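You operate a simulated robot arm through the tools that you are given. There is no shell and no other tool. Be economical: measure what you need, move in short steps, check, and stop when the job is done.

You run a simulated two-armed robot. Do the job below in one go: nothing can be reset, and whatever is moved stays where it is left.

Task
Pick up the wide orange roll with one hand, pass it to the other hand and put it on the back of the laying table.

The check looks at the end state, three seconds after you hand in, the way a careful person would. Anything else that was tipped, shoved, dropped, spilled or broken makes it a failure.

Robot
Two 7-joint arms with two-finger parallel grippers on one trunk, on a base that drives. Base frame: it is fixed to the floor where the robot stands at the start and does not move with it; the origin is under the middle of the robot, x ahead of it, y to its left, z up. Readings come in cm, rad, newtons and seconds.
The left shoulder is at the start at [2, 13.8, 126.9], the right one opposite. With the tool pointing down near the work surface each hand reaches from about 16 to 50 cm from the robot's upright axis, wherever it stands, measured 20 degrees to its own side. Places, roughly: back of the laying table (124x20 cm) [-146, 56, 86]. Payload 1.57 kg a hand.
The tool frame of a hand sits at the grasp point between the pads (the TCP): z along the fingers, y along the line on which they close. The tips reach 3 cm beyond it. Largest opening 8 cm; finger width 1.7, thickness 1.2; the body of the gripper, 4 by 8.2 cm, starts 8 cm behind the TCP.
Orientation is told as [roll, pitch, yaw] about the base's x, y, z axes, in that order, counted from this pose: with the fingers straight down and closing along the base's y, the tool's x points along the base's -x, its y along +y and its z along -z.

Tools
- The arms move only by the tool apply_moves. It takes "left_plan", "right_plan" or both (then of equal length, played together; a hand with none holds still); each is a list of rows, each a list of 7 numbers: the turn, a rotation vector about the tool's x, y, z in units of 90 degrees (1.0 is 90 degrees), then the shift along the tool's x, y, z in units of 400 mm (1.0 is 400 mm), then the gripper command, from -1 (fully open) to 1 (shut), values between in proportion. In form: [[wx, wy, wz, dx, dy, dz, jaw], ...]. A call has 1 to 8 rows; each row is the pose to reach, as a shift and turn from the pose commanded when the call began, along the tool's axes at that moment. A call with a number of a shift or a turn outside -1 to 1 is refused whole. Rows are played at 5 a second. More than 5 cm and 0.15 rad between two rows, or a gripper value outside its range, and nothing of the call is played. Where a pose cannot be reached the arm comes as near as it can. A force on the tool above 40 N (or 10 N above the force at the start of the call, whichever is more), or a blocked arm, ends the call early, and 0.2 s more pass. Each finger travels about 4.5 cm/s and halts on what it meets, pressing with about 21 N; the grip force reading is that of the motor and also rises with nothing between the fingers. The clock runs only during rows and for 0.2 s after the last one: add rows that repeat a pose to give the fingers time. The reply holds the time, the measured pose of the TCP, the force on the tool along the base axes, the opening and the grip force, in the units named above and with some noise, with the torque about the TCP (base axes, N m) and any sound that the robot's microphone picked up.
- Cameras (640 x 400 px; columns grow to the right, rows downward): "scene" is now at [19.59, -0.82, 118.83]; the picture's right is [-0.15, -0.99, 0.00], its down [-0.20, 0.03, -0.98] and it looks along [0.97, -0.14, -0.20] (base axes); focal length 214 px, centre (320, 200). "left" rides on the left gripper at [7.2, 0.7, -12.2] in its tool frame; the picture's right is [-0.09, 1.00, 0.00], its down [-0.84, -0.08, -0.54] and it looks along [-0.54, -0.05, 0.84] (tool axes); focal length 238 px, centre (320, 200). "right" rides on the right gripper at [7.2, -0.7, -12.2] in its tool frame; the picture's right is [0.09, 1.00, 0.00], its down [-0.84, 0.08, -0.54] and it looks along [-0.54, 0.05, 0.84] (tool axes); focal length 238 px, centre (320, 200). There is no depth. A picture from a camera that has moved, and an enlarged one, comes with that camera's place and axes in the base frame and with its lens. The place of the scene camera against the robot may be out by one fixed shift of up to 1.2 cm in any direction.
- camera(camera): a new picture of that camera. The clock stands still meanwhile.
- slide_trunk(by): slides the trunk up (or, below 0, down) by that many cm; the arms and the scene camera ride with it, the base frame stays. It gives what a move gives, with no picture.
- drive_base(legs): drives the robot by 1 to 6 legs, each [ahead, left, turn to the left] in cm, cm and rad, along the robot's own axes; the way and the turn of a leg run together, so that a leg with both is an arc; at most 150 cm and 3.142 rad a leg. The arms and the cameras ride along, it lands a little off, and it stops where it bumps. It gives what a move gives.
- aim_head(pan, tilt): turns the head with the scene camera to pan (to the left, within 1.047 rad either way) and tilt (down, from -0.506 to 1.204), counted from straight ahead of the robot. It gives what a move gives.
- inspect(camera, box): a new picture of the part [left, top, right, bottom] of that camera's present view, enlarged. The clock stands still meanwhile.
- close_job(): hands the job in; it is judged then, once.

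Go step by step. Nothing tells you exact positions but the pictures and the camera data: compare them with the known pose of the tool, close in by small moves and look again before you grip or let go. The budget is 120 turns and 88 pictures, counting those below and the enlarged ones. Unless the task says otherwise, let go and move clear before handing in, and close with one line.

The tools are called after "Request:" as name(argument=value, ...) on one line, values as JSON. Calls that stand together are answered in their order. apply_moves: Moves the arms, as the interface text tells. Its arguments: {"type":"object","properties":{"left_plan":{"type":"array"},"right_plan":{"type":"array"}},"required":[]} The other tools are called the same way: slide_trunk (by) slides the trunk up or down; drive_base (legs) drives the base; aim_head (pan, tilt) turns the head that bears the scene camera; camera (camera) takes a picture; inspect (camera, box) takes an enlarged picture of a part of a camera's view; close_job () hands the job in.

At the start:

```text
clock: 0.0
left_ee_pos: [36.09, 12.8, 114.43]
left_orientation: [0.004, 0.321, 0.007]
left_contact_force: [-0.2, 0.7, 0.3]
left_torque: [-0.01, 0.01, 0.02]
left_gripper_width: 7.99
left_grip_force: 0.1
right_ee_pos: [31.4, -15.37, 109.83]
right_orientation: [0.002, 0.761, -0.006]
right_contact_force: [-0.1, 0.4, -1.0]
right_torque: [0.01, 0.03, -0.01]
right_gripper_width: 7.97
right_grip_force: 0.1
trunk travel left (down, up): [-64.4, 59.6]
robot x, y, heading: [-0.01, 0.06, -0.002]
head pan, tilt: [-0.148, 0.206]
```

scene: 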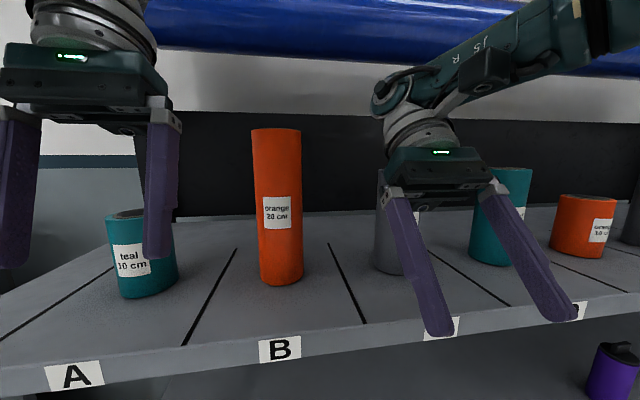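
right: 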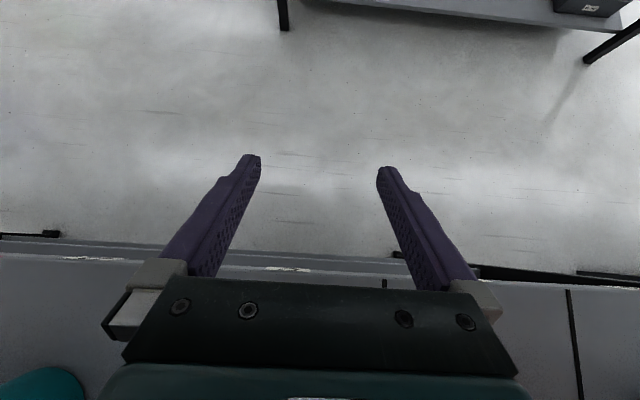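
left: 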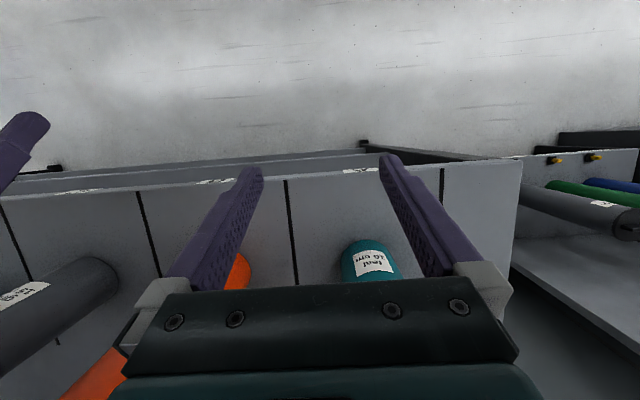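

I see a shelf with standing rolls: teal 10 cm, orange 20 cm, a grey one, another teal and a shorter orange. I'll look more closely at the labels to decide which orange roll is the wide one.

Request:
aim_head(pan=-0.6, tilt=0.35)

Request:
camera(camera="scene")

Request:
aim_head(pan=0.4, tilt=0.35)

Request:
camera(camera="scene")

```text
clock: 0.9
left_ee_pos: [36.02, 12.86, 114.37]
left_orientation: [0.001, 0.327, 0.007]
left_contact_force: [-0.1, 0.4, 0.2]
left_torque: [0.02, -0.01, 0.01]
left_gripper_width: 8.01
left_grip_force: 0.0
right_ee_pos: [31.4, -15.19, 109.79]
right_orientation: [0.002, 0.763, -0.004]
right_contact_force: [0.4, 0.2, -1.1]
right_torque: [-0.01, 0.0, 0.0]
right_gripper_width: 7.99
right_grip_force: 0.0
trunk travel left (down, up): [-64.4, 59.6]
robot x, y, heading: [0.07, -0.33, -0.003]
head pan, tilt: [-0.6, 0.351]
```

```text
84 pictures are left
camera scene: at [18.06, -4.69, 117.48], right [-0.56, -0.83, 0.0], down [-0.28, 0.19, -0.94], along [0.78, -0.53, -0.34], focal length 214 px, centre (320, 200)
```

scene: 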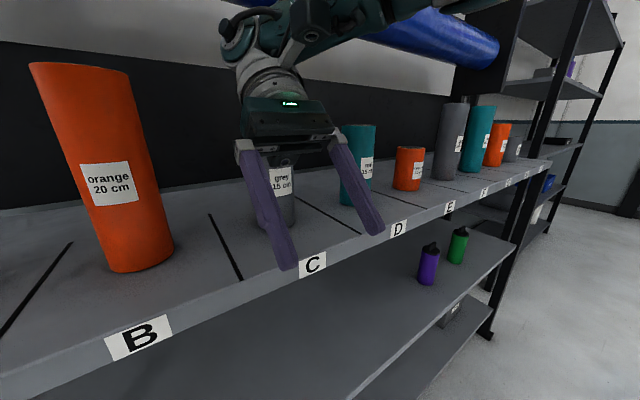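

```text
clock: 2.2
left_ee_pos: [35.97, 12.8, 114.3]
left_orientation: [0.003, 0.324, 0.007]
left_contact_force: [-0.2, 0.4, 0.0]
left_torque: [0.02, 0.0, 0.01]
left_gripper_width: 8.0
left_grip_force: 0.0
right_ee_pos: [31.46, -15.29, 109.71]
right_orientation: [0.003, 0.762, -0.006]
right_contact_force: [1.1, 0.4, -0.6]
right_torque: [-0.01, 0.0, 0.01]
right_gripper_width: 7.98
right_grip_force: 0.0
trunk travel left (down, up): [-64.4, 59.6]
robot x, y, heading: [0.3, -0.02, -0.002]
head pan, tilt: [0.4, 0.351]
```

```text
83 pictures are left
camera scene: at [18.95, 4.18, 117.47], right [0.39, -0.92, 0.0], down [-0.32, -0.13, -0.94], along [0.87, 0.36, -0.34], focal length 214 px, centre (320, 200)
```

scene: 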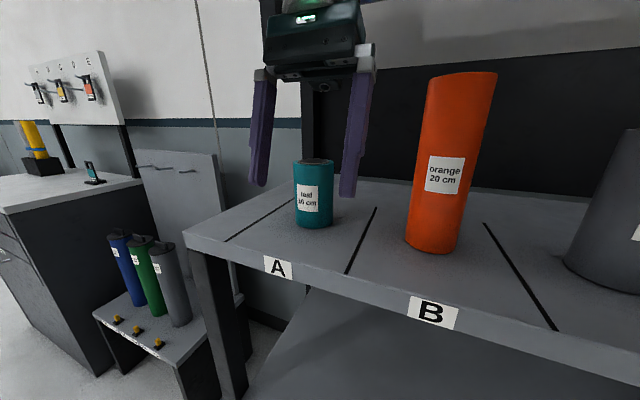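

The orange roll labelled 20 cm at B is the wide one, about 6 cm across, at roughly [49, 0.5] and standing on z≈102. Before choosing a grasp I'll back off and look at the laying table behind.

Request:
drive_base(legs=[[-30, 0, 0], [0, 0, 2.2]])

Request:
aim_head(pan=0.75, tilt=0.4)

Request:
camera(camera="scene")

```text
clock: 9.3
left_ee_pos: [-60.32, 23.38, 114.35]
left_orientation: [0.003, 0.324, 2.15]
left_contact_force: [-0.2, -0.4, 0.4]
left_torque: [0.0, -0.01, -0.02]
left_gripper_width: 8.0
left_grip_force: 0.0
right_ee_pos: [-34.05, 34.75, 109.69]
right_orientation: [0.001, 0.764, 2.135]
right_contact_force: [-0.9, -0.1, -1.0]
right_torque: [0.02, 0.0, 0.01]
right_gripper_width: 8.02
right_grip_force: 0.1
trunk travel left (down, up): [-64.4, 59.6]
robot x, y, heading: [-30.15, 0.2, 2.144]
head pan, tilt: [0.4, 0.351]
```

```text
clock: 10.2
left_ee_pos: [-60.34, 23.38, 114.24]
left_orientation: [0.002, 0.327, 2.15]
left_contact_force: [-0.8, 1.0, 0.1]
left_torque: [0.0, 0.04, 0.01]
left_gripper_width: 8.03
left_grip_force: 0.0
right_ee_pos: [-34.06, 34.72, 109.76]
right_orientation: [0.002, 0.765, 2.137]
right_contact_force: [0.7, -0.4, 0.2]
right_torque: [0.01, -0.02, -0.01]
right_gripper_width: 7.97
right_grip_force: 0.1
trunk travel left (down, up): [-64.4, 59.6]
robot x, y, heading: [-30.17, 0.23, 2.141]
head pan, tilt: [0.75, 0.4]
```

```text
82 pictures are left
camera scene: at [-44.01, 11.28, 117.02], right [0.25, 0.97, 0.0], down [0.38, -0.1, -0.92], along [-0.89, 0.23, -0.39], focal length 214 px, centre (320, 200)
```

scene: 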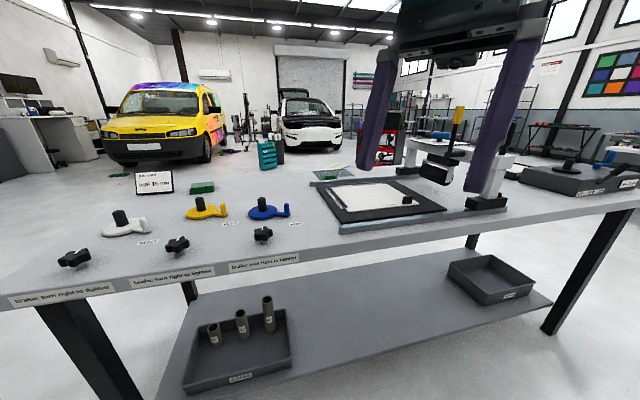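

This is the laying table, with its front edge at x≈-85 and the back about 70 cm further off. I'll zoom in on its contents and on the sign.

Request:
inspect(camera="scene", box=[60, 160, 300, 310])

Request:
inspect(camera="scene", box=[300, 100, 640, 260])

Request:
aim_head(pan=-0.1, tilt=0.4)

Request:
camera(camera="scene")

```text
2.67 times, centred on (180, 235) of scene
camera zoom: at [-44.01, 11.28, 117.02], right [0.25, 0.97, 0.0], down [0.38, -0.1, -0.92], along [-0.89, 0.23, -0.39], focal length 572 px, centre (693, 107)
```

zoom: 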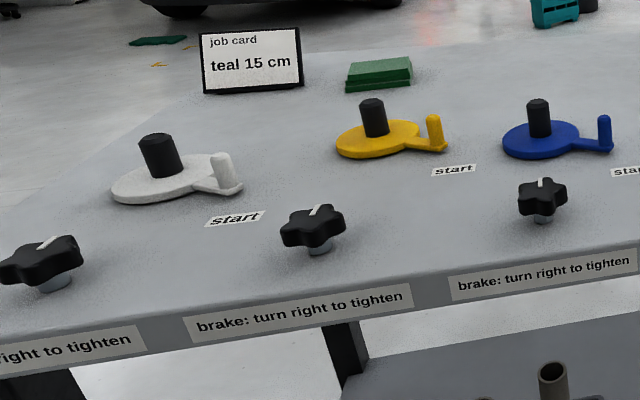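

```text
1.88 times, centred on (470, 180) of scene
camera zoom: at [-44.01, 11.28, 117.02], right [0.25, 0.97, 0.0], down [0.38, -0.1, -0.92], along [-0.89, 0.23, -0.39], focal length 404 px, centre (38, 238)
```

zoom: 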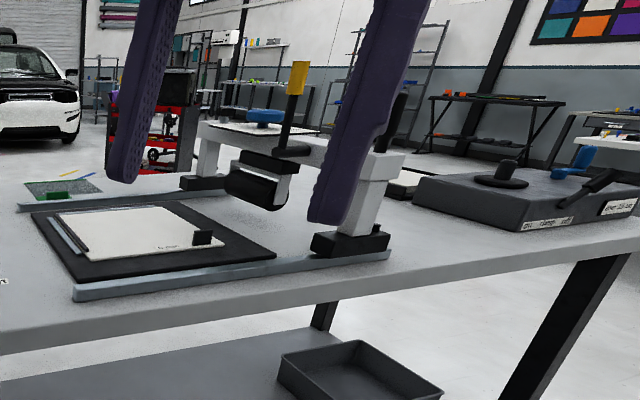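

```text
clock: 11.3
left_ee_pos: [-60.18, 23.48, 114.36]
left_orientation: [0.002, 0.323, 2.15]
left_contact_force: [-0.2, -0.5, 0.1]
left_torque: [-0.01, 0.01, 0.01]
left_gripper_width: 7.99
left_grip_force: 0.2
right_ee_pos: [-34.16, 34.68, 109.65]
right_orientation: [0.001, 0.764, 2.137]
right_contact_force: [0.5, -0.5, -0.5]
right_torque: [0.04, 0.03, 0.01]
right_gripper_width: 7.99
right_grip_force: 0.1
trunk travel left (down, up): [-64.4, 59.6]
robot x, y, heading: [-30.28, -0.04, 2.142]
head pan, tilt: [-0.099, 0.4]
```

```text
79 pictures are left
camera scene: at [-39.26, 17.24, 117.02], right [0.89, 0.46, 0.0], down [0.18, -0.35, -0.92], along [-0.42, 0.82, -0.39], focal length 214 px, centre (320, 200)
```

scene: 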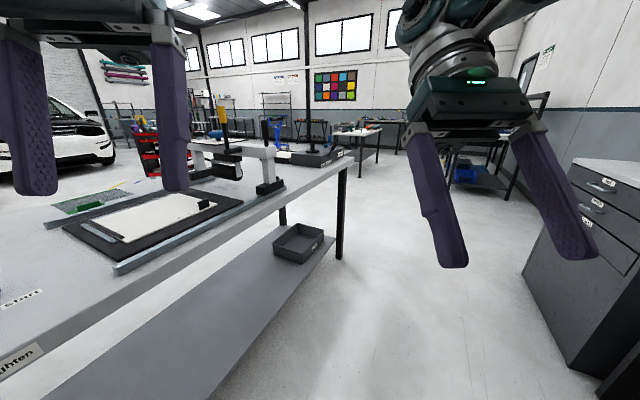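

The back strip of the table is far from this side, so I'll have to drive around behind it later. Plan: pick top-down with the left hand, hand over to the right hand gripping lower down from the front, then place. First I'll turn back to the shelf and check the overhead clearance.

Request:
drive_base(legs=[[0, 0, -2.142]])

Request:
aim_head(pan=0.0, tilt=0.0)

Request:
camera(camera="scene")

```text
clock: 16.8
left_ee_pos: [5.51, 13.98, 114.27]
left_orientation: [0.003, 0.325, 0.039]
left_contact_force: [-0.2, 0.6, 0.1]
left_torque: [0.01, 0.02, -0.03]
left_gripper_width: 8.01
left_grip_force: 0.1
right_ee_pos: [1.92, -14.2, 109.72]
right_orientation: [0.004, 0.762, 0.026]
right_contact_force: [-0.1, -0.1, 0.0]
right_torque: [0.03, -0.01, 0.0]
right_gripper_width: 7.98
right_grip_force: 0.1
trunk travel left (down, up): [-64.4, 59.6]
robot x, y, heading: [-30.0, 0.14, 0.033]
head pan, tilt: [-0.099, 0.4]
```

```text
clock: 17.6
left_ee_pos: [5.73, 13.91, 114.21]
left_orientation: [0.002, 0.326, 0.041]
left_contact_force: [-0.1, 0.2, -0.3]
left_torque: [-0.04, 0.0, 0.01]
left_gripper_width: 8.02
left_grip_force: 0.0
right_ee_pos: [1.81, -14.21, 109.62]
right_orientation: [0.0, 0.764, 0.026]
right_contact_force: [0.3, -0.3, -0.7]
right_torque: [0.01, -0.01, -0.03]
right_gripper_width: 8.01
right_grip_force: 0.1
trunk travel left (down, up): [-64.4, 59.6]
robot x, y, heading: [-30.27, -0.28, 0.033]
head pan, tilt: [0.0, 0.0]
```

```text
78 pictures are left
camera scene: at [-10.66, 1.22, 120.71], right [0.03, -1.0, 0.0], down [0.0, 0.0, -1.0], along [1.0, 0.03, 0.0], focal length 214 px, centre (320, 200)
```

scene: 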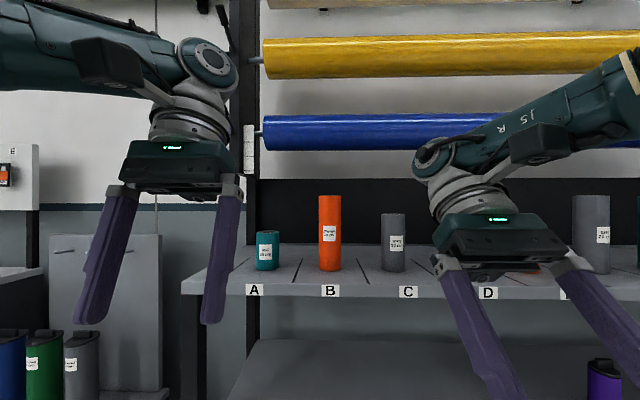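

The roll sits at about [49, 0.3], z 102–122, and the blue and yellow bars are well back. I'll raise the trunk, set the left hand vertical, and drive in so that it hovers near the roll.

Request:
slide_trunk(by=16)

Request:
apply_moves(left_plan=[[0, -0.07, 0, -0.06, 0.004, -0.02, -1], [0, -0.14, 0, -0.13, 0.008, -0.04, -1], [0, -0.2075, 0, -0.19, 0.0125, -0.064, -1], [0, -0.2075, 0, -0.19, 0.0125, -0.064, -1]])

Request:
drive_base(legs=[[0, -12.7, -0.033], [24, 0, 0]])

Request:
aim_head(pan=0.35, tilt=0.5)

Request:
camera(camera="scene")

Request:
camera(camera="left")

```text
clock: 19.5
left_ee_pos: [5.54, 14.09, 130.19]
left_orientation: [0.002, 0.327, 0.04]
left_contact_force: [1.1, -0.6, 0.3]
left_torque: [0.0, 0.03, 0.03]
left_gripper_width: 8.0
left_grip_force: 0.0
right_ee_pos: [1.86, -14.31, 125.67]
right_orientation: [0.003, 0.762, 0.027]
right_contact_force: [0.2, 0.0, 1.5]
right_torque: [-0.04, -0.03, -0.03]
right_gripper_width: 8.0
right_grip_force: 0.1
trunk travel left (down, up): [-80.4, 43.6]
robot x, y, heading: [-30.37, 0.07, 0.036]
head pan, tilt: [0.0, 0.0]
```

```text
clock: 20.5
left_ee_pos: [13.57, 14.82, 130.27]
left_orientation: [0.0, -0.004, 0.04]
left_contact_force: [0.0, -0.6, 0.1]
left_torque: [0.0, 0.01, 0.03]
left_gripper_width: 8.01
left_grip_force: 0.2
right_ee_pos: [1.87, -14.22, 125.72]
right_orientation: [0.003, 0.764, 0.026]
right_contact_force: [0.7, -0.3, 0.1]
right_torque: [-0.01, -0.03, 0.0]
right_gripper_width: 8.01
right_grip_force: 0.1
trunk travel left (down, up): [-80.4, 43.6]
robot x, y, heading: [-30.45, 0.09, 0.037]
head pan, tilt: [0.0, 0.0]
```

```text
clock: 23.1
left_ee_pos: [38.14, 0.38, 130.17]
left_orientation: [0.001, 0.0, 0.002]
left_contact_force: [0.1, -0.3, -0.2]
left_torque: [-0.01, 0.01, 0.03]
left_gripper_width: 8.01
left_grip_force: 0.0
right_ee_pos: [25.35, -28.11, 125.72]
right_orientation: [0.001, 0.763, -0.01]
right_contact_force: [0.0, 0.1, 0.8]
right_torque: [-0.03, -0.04, 0.02]
right_gripper_width: 8.0
right_grip_force: 0.0
trunk travel left (down, up): [-80.4, 43.6]
robot x, y, heading: [-6.01, -12.87, -0.004]
head pan, tilt: [0.0, 0.0]
```

```text
clock: 24.0
left_ee_pos: [38.01, 0.53, 130.32]
left_orientation: [0.002, 0.0, 0.003]
left_contact_force: [0.4, -0.3, 0.0]
left_torque: [0.03, -0.03, 0.02]
left_gripper_width: 7.95
left_grip_force: 0.0
right_ee_pos: [25.23, -28.17, 125.68]
right_orientation: [0.002, 0.764, -0.008]
right_contact_force: [0.5, 0.1, 0.4]
right_torque: [0.01, 0.02, 0.03]
right_gripper_width: 7.98
right_grip_force: 0.1
trunk travel left (down, up): [-80.4, 43.6]
robot x, y, heading: [-6.29, -12.46, 0.002]
head pan, tilt: [0.351, 0.499]
```

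```text
77 pictures are left
camera scene: at [12.89, -9.09, 132.11], right [0.34, -0.94, 0.0], down [-0.45, -0.16, -0.88], along [0.83, 0.3, -0.48], focal length 214 px, centre (320, 200)
```

scene: 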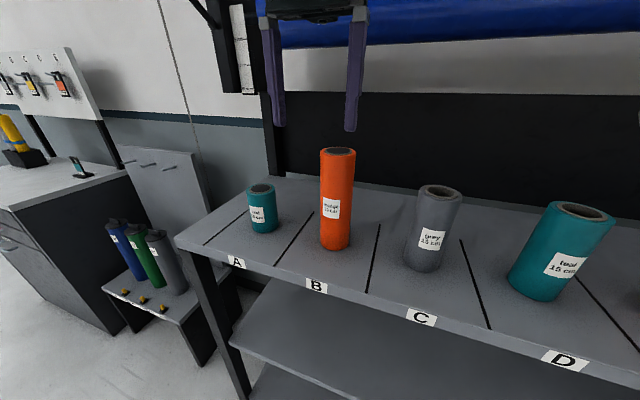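

```text
76 pictures are left
camera left: at [30.93, 1.03, 142.55], right [0.09, 1.0, 0.0], down [0.84, -0.07, 0.54], along [0.54, -0.05, -0.84], focal length 238 px, centre (320, 200)
```

left: 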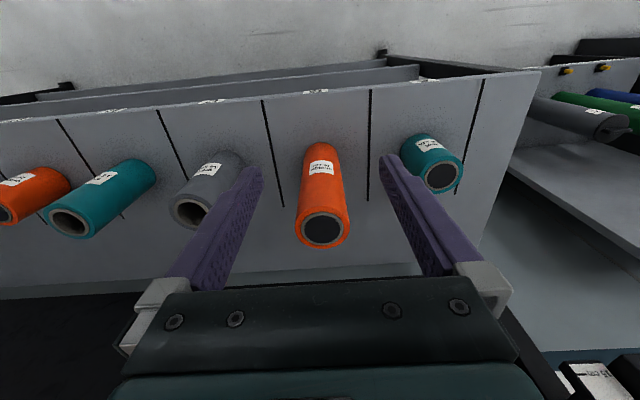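

From the left camera the orange roll's top is centred near [48.2, 0.0], and the hand is at [38.1, 0.45]. I'll drive 10 cm ahead and look again from above.

Request:
drive_base(legs=[[10, -0.4, 0]])

Request:
camera(camera="left")

Request:
camera(camera="scene")

```text
clock: 25.2
left_ee_pos: [47.92, 0.17, 130.24]
left_orientation: [0.0, 0.0, 0.006]
left_contact_force: [0.5, -0.7, -0.2]
left_torque: [-0.02, -0.04, -0.01]
left_gripper_width: 8.01
left_grip_force: 0.1
right_ee_pos: [35.24, -28.56, 125.74]
right_orientation: [0.003, 0.765, -0.007]
right_contact_force: [-0.2, -0.3, 0.1]
right_torque: [0.01, 0.01, 0.0]
right_gripper_width: 7.99
right_grip_force: 0.0
trunk travel left (down, up): [-80.4, 43.6]
robot x, y, heading: [3.65, -12.83, -0.002]
head pan, tilt: [0.351, 0.499]
```

```text
75 pictures are left
camera left: at [40.73, 0.67, 142.54], right [0.09, 1.0, 0.0], down [0.84, -0.07, 0.54], along [0.54, -0.05, -0.84], focal length 238 px, centre (320, 200)
```

left: 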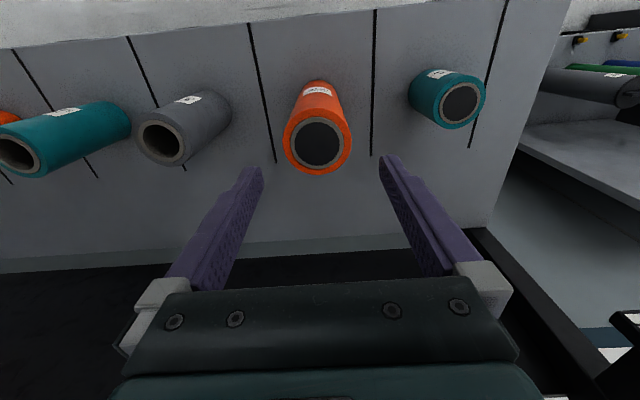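

```text
74 pictures are left
camera scene: at [22.7, -9.47, 132.11], right [0.34, -0.94, 0.0], down [-0.45, -0.16, -0.88], along [0.82, 0.3, -0.48], focal length 214 px, centre (320, 200)
```

scene: 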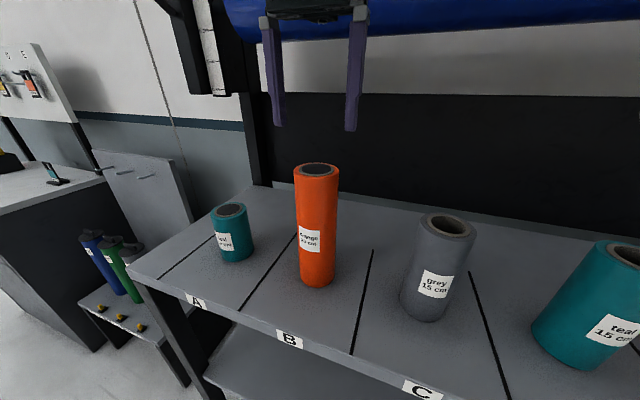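

The roll's top is at about [47.9, -0.1], almost directly beneath the left hand. I'll descend partway with a small y correction and check.

Request:
apply_moves(left_plan=[[0, 0, 0, 0, -0.006, 0.05, -1], [0, 0, 0, 0, -0.006, 0.1, -1], [0, 0, 0, 0, -0.006, 0.1, -1]])

Request:
camera(camera="left")

```text
clock: 26.0
left_ee_pos: [47.99, -0.1, 126.18]
left_orientation: [0.001, 0.0, 0.005]
left_contact_force: [0.8, 0.4, 0.4]
left_torque: [-0.01, 0.0, 0.02]
left_gripper_width: 8.0
left_grip_force: 0.1
right_ee_pos: [35.15, -28.51, 125.74]
right_orientation: [0.002, 0.764, -0.008]
right_contact_force: [1.1, -0.4, 0.0]
right_torque: [0.01, 0.01, 0.02]
right_gripper_width: 8.01
right_grip_force: 0.0
trunk travel left (down, up): [-80.4, 43.6]
robot x, y, heading: [3.45, -12.89, -0.001]
head pan, tilt: [0.351, 0.499]
```

```text
73 pictures are left
camera left: at [40.8, 0.42, 138.51], right [0.09, 1.0, 0.0], down [0.84, -0.07, 0.54], along [0.54, -0.05, -0.84], focal length 238 px, centre (320, 200)
```

left: 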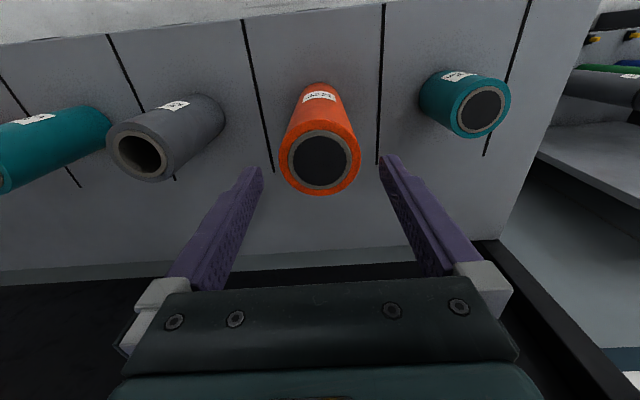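

The alignment is good, with the roll centre at about [47.7, -0.2]. I'll descend to straddle the top with TCP z≈118.5 and then close.

Request:
apply_moves(left_plan=[[0, 0, 0, 0.005, -0.003, 0.06, -1], [0, 0, 0, 0.005, -0.003, 0.12, -1], [0, 0, 0, 0.005, -0.003, 0.19, -1], [0, 0, 0, 0.005, -0.003, 0.19, -1]])

Request:
camera(camera="left")

Request:
camera(camera="scene")

```text
clock: 27.0
left_ee_pos: [47.74, -0.37, 118.46]
left_orientation: [0.001, 0.0, 0.004]
left_contact_force: [-0.9, 0.3, -0.7]
left_torque: [0.04, -0.03, 0.0]
left_gripper_width: 7.98
left_grip_force: 0.0
right_ee_pos: [35.16, -28.44, 125.82]
right_orientation: [0.001, 0.765, -0.007]
right_contact_force: [0.0, 0.2, -0.3]
right_torque: [-0.01, 0.0, -0.03]
right_gripper_width: 8.0
right_grip_force: 0.1
trunk travel left (down, up): [-80.4, 43.6]
robot x, y, heading: [3.61, -13.13, 0.0]
head pan, tilt: [0.351, 0.499]
```

```text
72 pictures are left
camera left: at [40.63, 0.23, 130.8], right [0.09, 1.0, 0.0], down [0.84, -0.07, 0.54], along [0.54, -0.05, -0.84], focal length 238 px, centre (320, 200)
```

left: 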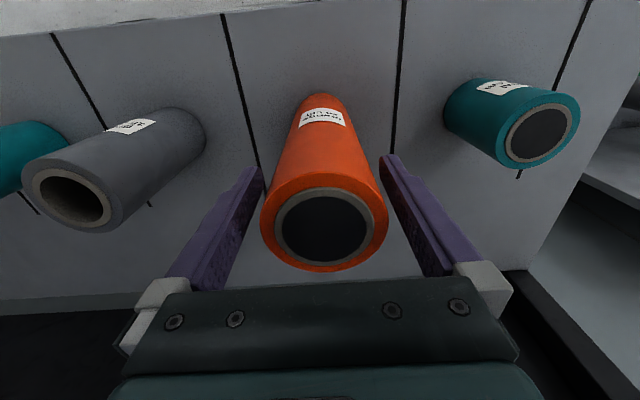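

```text
71 pictures are left
camera scene: at [22.7, -9.47, 132.11], right [0.34, -0.94, 0.0], down [-0.45, -0.16, -0.88], along [0.82, 0.3, -0.48], focal length 214 px, centre (320, 200)
```

scene: 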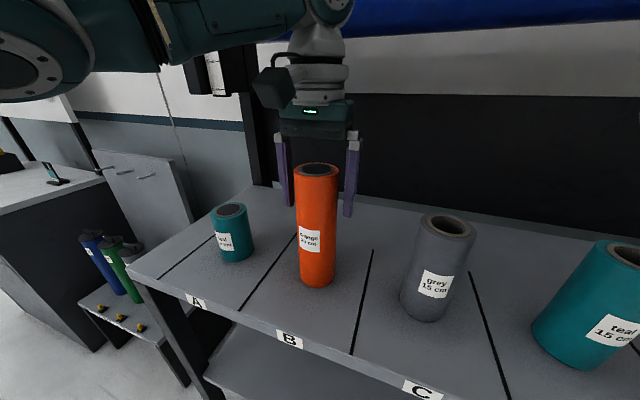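

The fingers straddle the roll evenly. I'm closing the left gripper now.

Request:
apply_moves(left_plan=[[0, 0, 0, -0.005, 0.003, 0, 0.0], [0, 0, 0, -0.005, 0.003, 0, 1], [0, 0, 0, -0.005, 0.003, 0, 1], [0, 0, 0, -0.005, 0.003, 0, 1], [0, 0, 0, -0.005, 0.003, 0, 1]])

```text
clock: 28.2
left_ee_pos: [48.03, -0.26, 118.5]
left_orientation: [0.001, 0.0, 0.003]
left_contact_force: [-0.5, 0.1, 0.0]
left_torque: [-0.1, -0.08, 0.01]
left_gripper_width: 6.16
left_grip_force: 20.7
right_ee_pos: [35.09, -28.55, 125.69]
right_orientation: [0.003, 0.766, -0.006]
right_contact_force: [0.2, 0.5, -0.4]
right_torque: [0.01, -0.01, 0.02]
right_gripper_width: 8.01
right_grip_force: 0.1
trunk travel left (down, up): [-80.4, 43.6]
robot x, y, heading: [3.55, -13.11, 0.002]
head pan, tilt: [0.351, 0.499]
```

Gripped at 6.16 cm. I'll lift straight up 8 cm.

Request:
apply_moves(left_plan=[[0, 0, 0, 0, 0, -0.02, 1], [0, 0, 0, 0, 0, -0.05, 1], [0, 0, 0, 0, 0, -0.1, 1], [0, 0, 0, 0, 0, -0.15, 1], [0, 0, 0, 0, 0, -0.2, 1], [0, 0, 0, 0, 0, -0.2, 1]])

Request:
camera(camera="scene")

```text
clock: 29.6
left_ee_pos: [47.85, -0.19, 126.59]
left_orientation: [0.001, -0.001, 0.005]
left_contact_force: [-0.1, -0.2, -3.7]
left_torque: [0.02, 0.02, -0.02]
left_gripper_width: 6.17
left_grip_force: 21.0
right_ee_pos: [35.26, -28.62, 125.79]
right_orientation: [0.001, 0.765, -0.008]
right_contact_force: [0.2, -0.6, 0.3]
right_torque: [0.01, 0.03, 0.02]
right_gripper_width: 7.97
right_grip_force: 0.1
trunk travel left (down, up): [-80.4, 43.6]
robot x, y, heading: [3.61, -13.14, 0.0]
head pan, tilt: [0.351, 0.499]
```

```text
70 pictures are left
camera scene: at [22.69, -9.48, 132.1], right [0.34, -0.94, 0.0], down [-0.45, -0.16, -0.88], along [0.82, 0.3, -0.48], focal length 214 px, centre (320, 200)
```

scene: 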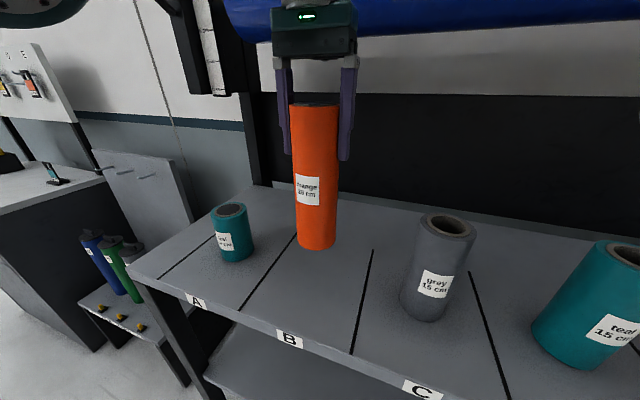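

The roll is held securely and weighs about 0.37 kg. I'll back away from the shelf, then turn the right hand so that it can come in from the front.

Request:
drive_base(legs=[[-30, 0, 0]])

Request:
apply_moves(right_plan=[[0, -0.0935, 0, -0.024, -0.0125, -0.023, -1], [0, -0.187, 0, -0.048, -0.025, -0.046, -1], [0, -0.2805, 0, -0.072, -0.0375, -0.069, -1], [0, -0.374, 0, -0.096, -0.05, -0.092, -1], [0, -0.4675, 0, -0.12, -0.0625, -0.115, -1], [0, -0.561, 0, -0.144, -0.075, -0.138, -1], [0, -0.561, 0, -0.144, -0.075, -0.138, -1]])

```text
clock: 31.6
left_ee_pos: [18.63, 0.11, 126.63]
left_orientation: [0.001, 0.001, 0.009]
left_contact_force: [-0.1, 0.7, -3.4]
left_torque: [0.04, 0.0, 0.02]
left_gripper_width: 6.16
left_grip_force: 21.2
right_ee_pos: [5.82, -28.53, 125.72]
right_orientation: [0.001, 0.763, -0.004]
right_contact_force: [-0.5, 0.6, 0.2]
right_torque: [0.03, 0.01, 0.01]
right_gripper_width: 7.97
right_grip_force: 0.0
trunk travel left (down, up): [-80.4, 43.6]
robot x, y, heading: [-25.76, -13.17, -0.002]
head pan, tilt: [0.351, 0.499]
```

```text
clock: 33.2
left_ee_pos: [18.46, 0.05, 126.65]
left_orientation: [0.001, -0.001, 0.009]
left_contact_force: [-0.3, -0.3, -3.9]
left_torque: [-0.04, 0.0, -0.01]
left_gripper_width: 6.13
left_grip_force: 21.2
right_ee_pos: [13.8, -31.38, 125.72]
right_orientation: [0.003, -0.121, -0.006]
right_contact_force: [0.0, 0.0, -0.4]
right_torque: [-0.01, 0.01, 0.01]
right_gripper_width: 8.0
right_grip_force: 0.0
trunk travel left (down, up): [-80.4, 43.6]
robot x, y, heading: [-25.83, -13.12, 0.001]
head pan, tilt: [0.351, 0.499]
```

Now I'll pitch the right hand to point forward and down, and bring the held roll toward the middle at the same time.

Request:
apply_moves(right_plan=[[0, -0.0935, 0, 0.031, 0, 0.0265, -1], [0, -0.187, 0, 0.062, 0, 0.053, -1], [0, -0.2805, 0, 0.0925, 0, 0.0795, -1], [0, -0.374, 0, 0.123, 0, 0.106, -1], [0, -0.4675, 0, 0.154, 0, 0.1325, -1], [0, -0.56, 0, 0.185, 0, 0.159, -1], [0, -0.56, 0, 0.185, 0, 0.159, -1]], left_plan=[[0, 0, 0, 0, -0.03, 0, 1], [0, 0, 0, 0, -0.07, 0, 1], [0, 0, 0, 0, -0.11, 0, 1], [0, 0, 0, 0, -0.15, 0, 1], [0, 0, 0, 0, -0.19, 0, 1], [0, 0, 0, 0, -0.225, 0, 1], [0, 0, 0, 0, -0.225, 0, 1]])

Request:
aim_head(pan=0.0, tilt=0.4)

Request:
camera(camera="scene")

Request:
camera(camera="right")

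```text
clock: 34.8
left_ee_pos: [18.66, -9.07, 126.6]
left_orientation: [0.003, 0.001, 0.008]
left_contact_force: [-0.1, -0.3, -3.9]
left_torque: [0.01, 0.02, -0.01]
left_gripper_width: 6.15
left_grip_force: 20.9
right_ee_pos: [9.22, -30.91, 120.36]
right_orientation: [0.014, -0.823, -0.003]
right_contact_force: [-0.3, 0.1, 0.3]
right_torque: [0.0, 0.0, -0.01]
right_gripper_width: 8.01
right_grip_force: 0.1
right hand out of reach, approached as far as the arm can: row 5, 6, 7
trunk travel left (down, up): [-80.4, 43.6]
robot x, y, heading: [-25.29, -13.37, -0.002]
head pan, tilt: [0.351, 0.499]
```

```text
clock: 35.6
left_ee_pos: [18.64, -8.99, 126.57]
left_orientation: [0.001, -0.001, 0.01]
left_contact_force: [-0.1, -0.7, -3.2]
left_torque: [-0.01, -0.01, -0.02]
left_gripper_width: 6.16
left_grip_force: 20.8
right_ee_pos: [9.2, -30.97, 120.17]
right_orientation: [0.014, -0.824, -0.001]
right_contact_force: [-0.3, 0.4, 0.4]
right_torque: [0.01, -0.01, 0.03]
right_gripper_width: 8.03
right_grip_force: 0.2
trunk travel left (down, up): [-80.4, 43.6]
robot x, y, heading: [-25.71, -13.04, 0.002]
head pan, tilt: [0.0, 0.4]
```

```text
69 pictures are left
camera scene: at [-5.97, -12.54, 133.01], right [0.0, -1.0, 0.0], down [-0.39, 0.0, -0.92], along [0.92, 0.0, -0.39], focal length 214 px, centre (320, 200)
```

scene: 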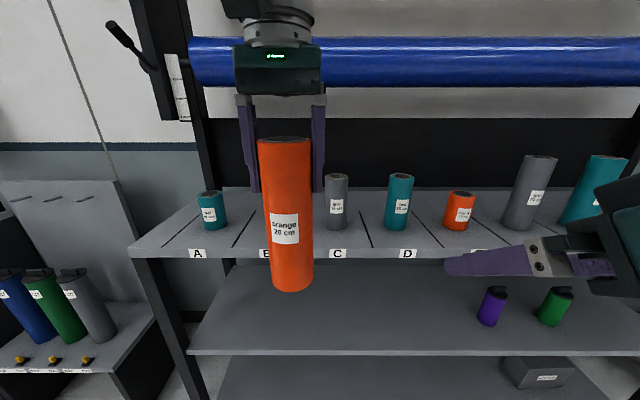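

```text
68 pictures are left
camera right: at [-4.64, -31.83, 123.18], right [-0.07, 1.0, -0.06], down [0.17, 0.07, 0.98], along [0.98, 0.06, -0.17], focal length 238 px, centre (320, 200)
```

right: 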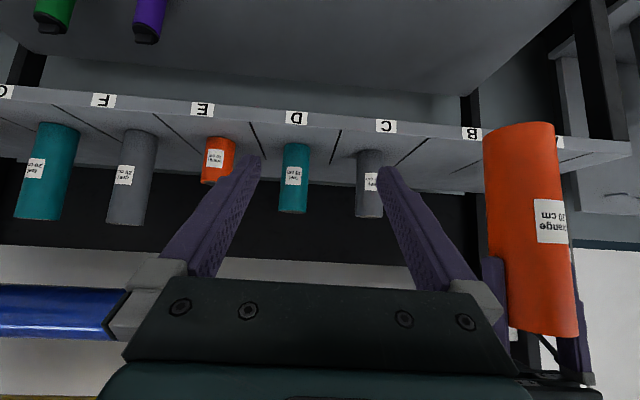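

The right hand reached pitch −0.82, and that is enough because any pitch grips the vertical roll equally well. I'll move it in the clear, forward and left, and see where it lands.

Request:
apply_moves(right_plan=[[0, 0.06, 0, -0.018, 0.06, 0.028, -1], [0, 0.115, 0, -0.036, 0.12, 0.056, -1], [0, 0.115, 0, -0.054, 0.18, 0.084, -1], [0, 0.115, 0, -0.054, 0.25, 0.084, -1], [0, 0.115, 0, -0.054, 0.25, 0.084, -1]])

```text
clock: 36.8
left_ee_pos: [18.51, -9.02, 126.55]
left_orientation: [0.001, -0.001, 0.01]
left_contact_force: [0.3, 0.3, -4.0]
left_torque: [0.0, 0.01, 0.01]
left_gripper_width: 6.17
left_grip_force: 20.6
right_ee_pos: [13.05, -21.06, 119.7]
right_orientation: [0.011, -0.642, 0.002]
right_contact_force: [0.3, 0.0, 0.2]
right_torque: [0.0, -0.02, 0.0]
right_gripper_width: 8.05
right_grip_force: 0.1
trunk travel left (down, up): [-80.4, 43.6]
robot x, y, heading: [-25.7, -13.08, 0.002]
head pan, tilt: [0.0, 0.4]
```

The hand is at [13.05, −21.06, 119.7] with pitch −0.64. I'll back it off 4.5 cm and slide it left until it's lined up in front of the roll.

Request:
apply_moves(right_plan=[[0, 0, 0, 0.05, 0, -0.024, -1], [0, 0, 0, 0.105, 0, -0.047, -1], [0, 0, 0, 0.105, 0.1, -0.047, -1], [0, 0, 0, 0.105, 0.2, -0.047, -1], [0, 0, 0, 0.105, 0.3, -0.047, -1], [0, 0, 0, 0.105, 0.3, -0.047, -1]])

Request:
camera(camera="right")

Request:
camera(camera="scene")

```text
clock: 38.4
left_ee_pos: [18.56, -8.97, 126.63]
left_orientation: [0.001, 0.0, 0.007]
left_contact_force: [1.3, 0.1, -4.2]
left_torque: [0.03, 0.01, 0.0]
left_gripper_width: 6.15
left_grip_force: 21.4
right_ee_pos: [11.69, -11.29, 119.26]
right_orientation: [-0.001, -0.67, -0.122]
right_contact_force: [-4.2, 3.0, 2.3]
right_torque: [-0.2, -0.3, -0.11]
right_gripper_width: 7.99
right_grip_force: 0.1
trunk travel left (down, up): [-80.4, 43.6]
robot x, y, heading: [-25.35, -13.11, 0.003]
head pan, tilt: [0.0, 0.4]
stopped in row 6 (right hand): the arm was blocked; the commanded pose is now the measured one
```

```text
67 pictures are left
camera right: at [-1.45, -10.37, 124.17], right [0.05, 1.0, -0.06], down [0.33, 0.04, 0.94], along [0.94, -0.07, -0.32], focal length 238 px, centre (320, 200)
```

right: 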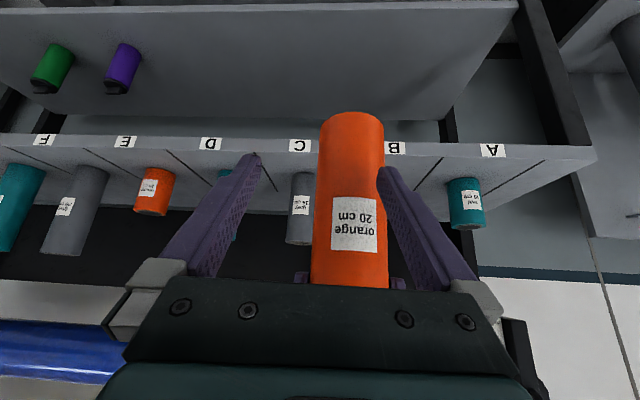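

```text
66 pictures are left
camera scene: at [-6.83, -8.61, 133.04], right [0.43, -0.9, 0.0], down [-0.35, -0.17, -0.92], along [0.83, 0.4, -0.39], focal length 214 px, centre (320, 200)
```

scene: 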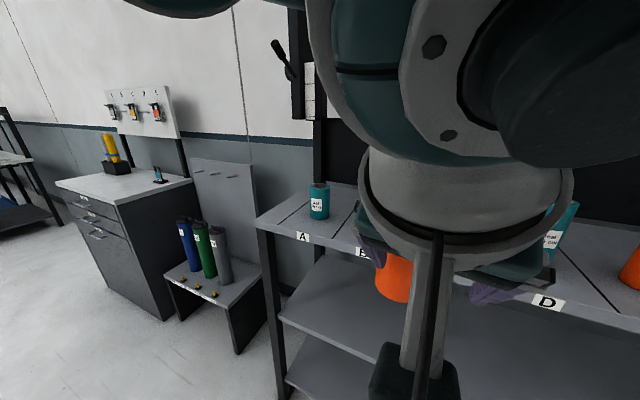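

The right forearm has bumped the robot's own head and pushed the pan to one side. I'll retreat the way it came and approach from the right with yaw instead.

Request:
apply_moves(right_plan=[[0, 0, 0.02, 0, -0.08, 0, -1], [0, 0, 0, 0, -0.18, 0, -1], [0, 0, 0, 0, -0.28, 0, -1], [0, 0, 0, 0, -0.35, 0, -1], [0, 0, 0, 0, -0.35, 0, -1]])

Request:
aim_head(pan=0.0, tilt=0.4)

Request:
camera(camera="scene")

```text
clock: 39.6
left_ee_pos: [18.57, -9.17, 126.54]
left_orientation: [0.002, 0.0, 0.008]
left_contact_force: [-0.5, -0.3, -4.1]
left_torque: [0.0, 0.01, 0.03]
left_gripper_width: 6.15
left_grip_force: 20.6
right_ee_pos: [10.05, -25.17, 119.3]
right_orientation: [0.002, -0.669, -0.12]
right_contact_force: [0.4, 0.0, -0.6]
right_torque: [-0.01, -0.01, -0.03]
right_gripper_width: 8.01
right_grip_force: 0.1
trunk travel left (down, up): [-80.4, 43.6]
robot x, y, heading: [-25.35, -13.03, 0.002]
head pan, tilt: [0.0, 0.4]
```

```text
clock: 40.2
left_ee_pos: [18.57, -9.05, 126.46]
left_orientation: [0.003, 0.0, 0.008]
left_contact_force: [1.0, -0.2, -4.7]
left_torque: [-0.01, 0.0, -0.02]
left_gripper_width: 6.17
left_grip_force: 21.1
right_ee_pos: [10.01, -25.19, 119.06]
right_orientation: [-0.001, -0.669, -0.122]
right_contact_force: [0.1, -0.4, 1.3]
right_torque: [-0.01, -0.01, 0.02]
right_gripper_width: 8.03
right_grip_force: 0.0
trunk travel left (down, up): [-80.4, 43.6]
robot x, y, heading: [-25.7, -13.12, -0.0]
head pan, tilt: [0.0, 0.4]
```

```text
65 pictures are left
camera scene: at [-5.97, -12.55, 133.01], right [0.0, -1.0, 0.0], down [-0.39, 0.0, -0.92], along [0.92, 0.0, -0.39], focal length 214 px, centre (320, 200)
```

scene: 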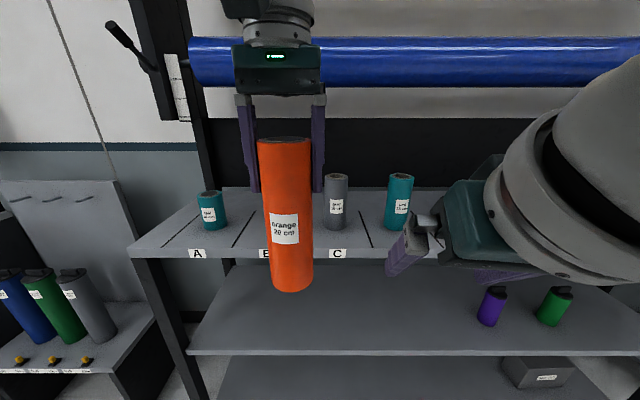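

The head is restored. I'll yaw the right hand left by about 0.9 rad so that it points diagonally at the roll from the right side.

Request:
apply_moves(right_plan=[[-0.052, 0, -0.0655, -0.017, -0.008, 0.0155, -1], [-0.104, 0, -0.131, -0.034, -0.016, 0.031, -1], [-0.156, 0, -0.197, -0.05, -0.024, 0.0465, -1], [-0.208, 0, -0.262, -0.067, -0.032, 0.062, -1], [-0.26, 0, -0.328, -0.083, -0.04, 0.0775, -1], [-0.312, 0, -0.394, -0.1, -0.048, 0.093, -1], [-0.363, 0, -0.459, -0.116, -0.056, 0.108, -1], [-0.363, 0, -0.459, -0.116, -0.056, 0.108, -1]])

Request:
camera(camera="right")

Request:
camera(camera="scene")

```text
clock: 42.0
left_ee_pos: [18.64, -9.03, 126.44]
left_orientation: [0.002, 0.0, 0.009]
left_contact_force: [-0.4, 0.3, -3.2]
left_torque: [-0.02, 0.01, 0.0]
left_gripper_width: 6.18
left_grip_force: 20.6
right_ee_pos: [15.84, -28.12, 118.52]
right_orientation: [-0.001, -0.67, 0.795]
right_contact_force: [-0.5, -0.8, -0.2]
right_torque: [0.02, -0.01, 0.0]
right_gripper_width: 7.99
right_grip_force: 0.1
trunk travel left (down, up): [-80.4, 43.6]
robot x, y, heading: [-25.6, -12.87, 0.003]
head pan, tilt: [0.0, 0.4]
```

```text
64 pictures are left
camera right: at [7.21, -38.12, 123.67], right [-0.76, 0.64, -0.06], down [0.17, 0.28, 0.94], along [0.62, 0.71, -0.32], focal length 238 px, centre (320, 200)
```

right: 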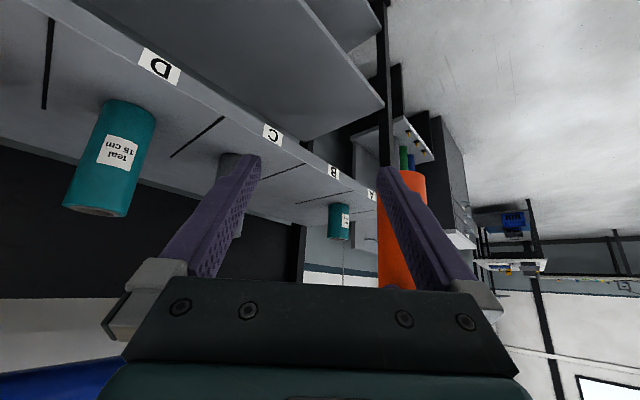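

```text
63 pictures are left
camera scene: at [-5.97, -12.55, 133.01], right [0.0, -1.0, 0.0], down [-0.39, 0.0, -0.92], along [0.92, 0.0, -0.39], focal length 214 px, centre (320, 200)
```

scene: 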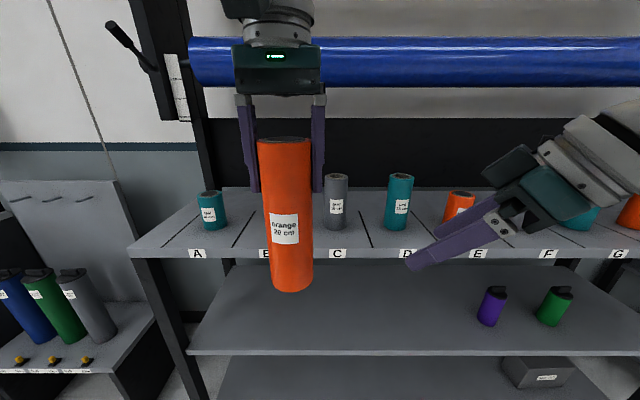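

Now I'll shift both hands into line: the roll 4 cm to the right, and the right hand lateral and a bit lower (z≈116), aiming at the roll's lower half below the left fingertips.

Request:
apply_moves(right_plan=[[0, 0, 0, 0.01, 0.05, 0.012, -1], [0, 0, 0, 0.02, 0.11, 0.025, -1], [0, 0, 0, 0.03, 0.165, 0.037, -1], [0, 0, 0, 0.039, 0.215, 0.049, -1], [0, 0, 0, 0.039, 0.215, 0.049, -1]], left_plan=[[0, 0, 0, 0, -0.025, 0, 1], [0, 0, 0, 0, -0.05, 0, 1], [0, 0, 0, 0, -0.075, 0, 1], [0, 0, 0, 0, -0.1, 0, 1], [0, 0, 0, 0, -0.1, 0, 1]])

Request:
camera(camera="right")

Request:
camera(camera="scene")

```text
clock: 43.2
left_ee_pos: [17.99, -12.71, 126.55]
left_orientation: [0.003, -0.003, 0.007]
left_contact_force: [0.3, -0.1, -4.1]
left_torque: [0.01, 0.01, -0.01]
left_gripper_width: 6.17
left_grip_force: 20.7
left hand out of reach, approached as far as the arm can: row 4, 5
right_ee_pos: [9.58, -22.02, 116.13]
right_orientation: [0.003, -0.668, 0.796]
right_contact_force: [0.1, -1.0, -0.3]
right_torque: [0.0, 0.0, -0.04]
right_gripper_width: 8.0
right_grip_force: 0.0
trunk travel left (down, up): [-80.4, 43.6]
robot x, y, heading: [-25.38, -13.21, 0.002]
head pan, tilt: [0.0, 0.4]
```

```text
62 pictures are left
camera right: at [0.94, -32.01, 121.25], right [-0.76, 0.64, -0.06], down [0.17, 0.28, 0.94], along [0.62, 0.71, -0.32], focal length 238 px, centre (320, 200)
```

right: 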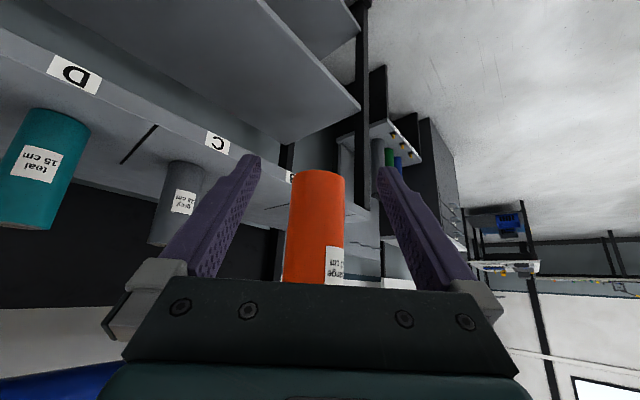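

```text
61 pictures are left
camera scene: at [-5.97, -12.55, 133.01], right [0.0, -1.0, 0.0], down [-0.39, 0.0, -0.92], along [0.92, 0.0, -0.39], focal length 214 px, centre (320, 200)
```

scene: 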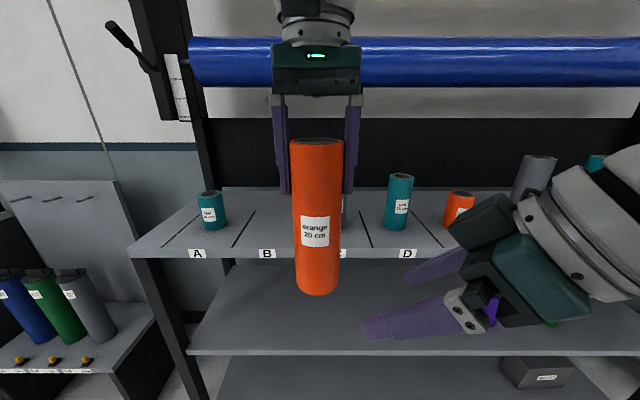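

The right hand is lined up with the roll 12.5 cm ahead of it. I'll go forward 8 cm with a 0.5 cm lateral fix and look.

Request:
apply_moves(right_plan=[[0, 0, 0, -0.04, 0.012, 0.031, -1], [0, 0, 0, -0.08, 0.012, 0.062, -1], [0, 0, 0, -0.12, 0.012, 0.093, -1], [0, 0, 0, -0.157, 0.012, 0.124, -1], [0, 0, 0, -0.157, 0.012, 0.124, -1]])

Request:
camera(camera="right")

Request:
camera(camera="scene")

```text
clock: 44.4
left_ee_pos: [18.05, -12.76, 126.52]
left_orientation: [0.002, 0.0, 0.008]
left_contact_force: [0.0, -0.4, -3.8]
left_torque: [0.04, -0.03, 0.04]
left_gripper_width: 6.15
left_grip_force: 21.0
right_ee_pos: [15.08, -15.95, 116.19]
right_orientation: [-0.002, -0.67, 0.798]
right_contact_force: [0.6, 0.2, -0.4]
right_torque: [0.0, 0.02, -0.01]
right_gripper_width: 8.03
right_grip_force: 0.1
trunk travel left (down, up): [-80.4, 43.6]
robot x, y, heading: [-25.7, -13.04, 0.003]
head pan, tilt: [0.0, 0.4]
```

```text
60 pictures are left
camera right: at [6.38, -26.0, 121.19], right [-0.76, 0.64, -0.06], down [0.17, 0.28, 0.94], along [0.62, 0.71, -0.32], focal length 238 px, centre (320, 200)
```

right: 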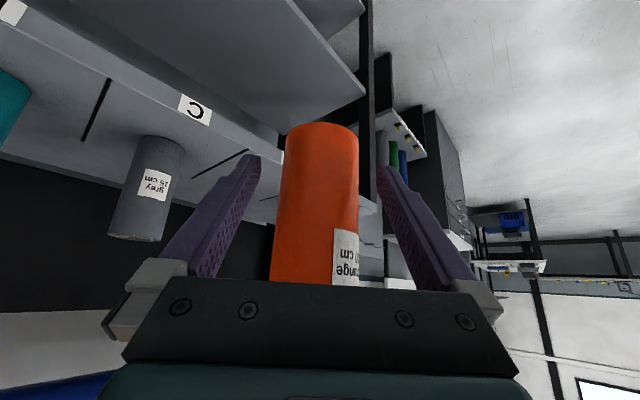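

```text
59 pictures are left
camera scene: at [-5.97, -12.55, 133.01], right [0.0, -1.0, 0.0], down [-0.39, 0.0, -0.92], along [0.92, 0.0, -0.39], focal length 214 px, centre (320, 200)
```

scene: 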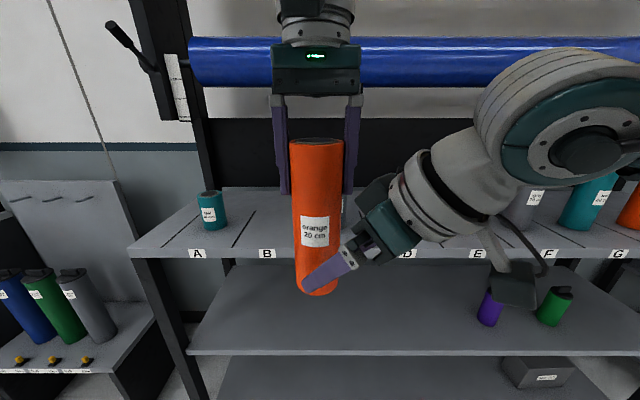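

Still centred, with 4.3 cm to go. I'll move in and check before gripping.

Request:
apply_moves(right_plan=[[0, 0, 0, -0.042, 0.002, 0.033, -1], [0, 0, 0, -0.0843, 0.002, 0.0668, -1], [0, 0, 0, -0.0843, 0.002, 0.0668, -1]])

Request:
camera(camera="right")

Request:
inspect(camera="scene", box=[200, 60, 520, 320])

```text
clock: 45.1
left_ee_pos: [18.59, -11.98, 126.46]
left_orientation: [0.016, -0.016, 0.022]
left_contact_force: [1.9, 1.8, -3.3]
left_torque: [-0.04, -0.06, 0.01]
left_gripper_width: 6.15
left_grip_force: 20.8
right_ee_pos: [17.86, -12.97, 115.98]
right_orientation: [0.001, -0.662, 0.799]
right_contact_force: [-2.5, -2.1, 0.1]
right_torque: [0.11, -0.24, -0.01]
right_gripper_width: 7.99
right_grip_force: 0.0
trunk travel left (down, up): [-80.4, 43.6]
robot x, y, heading: [-25.84, -13.11, 0.009]
head pan, tilt: [0.0, 0.4]
stopped in row 3 (left hand): the force on the tool passed its limit at 44 N (the readings are from after the stop); the commanded pose is now the measured one
```

```text
58 pictures are left
camera right: at [9.17, -22.89, 121.13], right [-0.76, 0.64, -0.06], down [0.17, 0.29, 0.94], along [0.62, 0.71, -0.33], focal length 238 px, centre (320, 200)
```

right: 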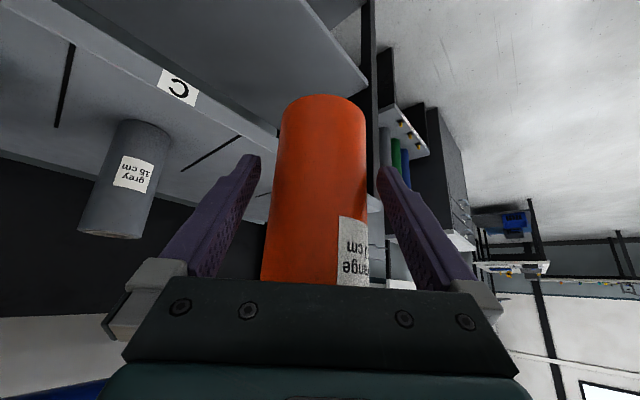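

```text
1.54 times, centred on (360, 190) of scene
camera zoom: at [-5.97, -12.55, 133.01], right [0.0, -1.0, 0.0], down [-0.39, 0.0, -0.92], along [0.92, 0.0, -0.39], focal length 330 px, centre (258, 215)
```

zoom: 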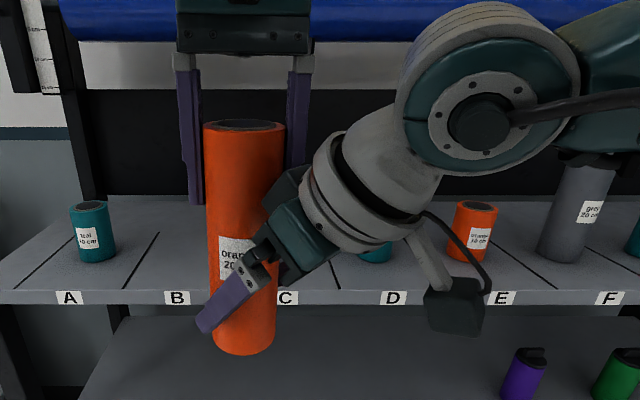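

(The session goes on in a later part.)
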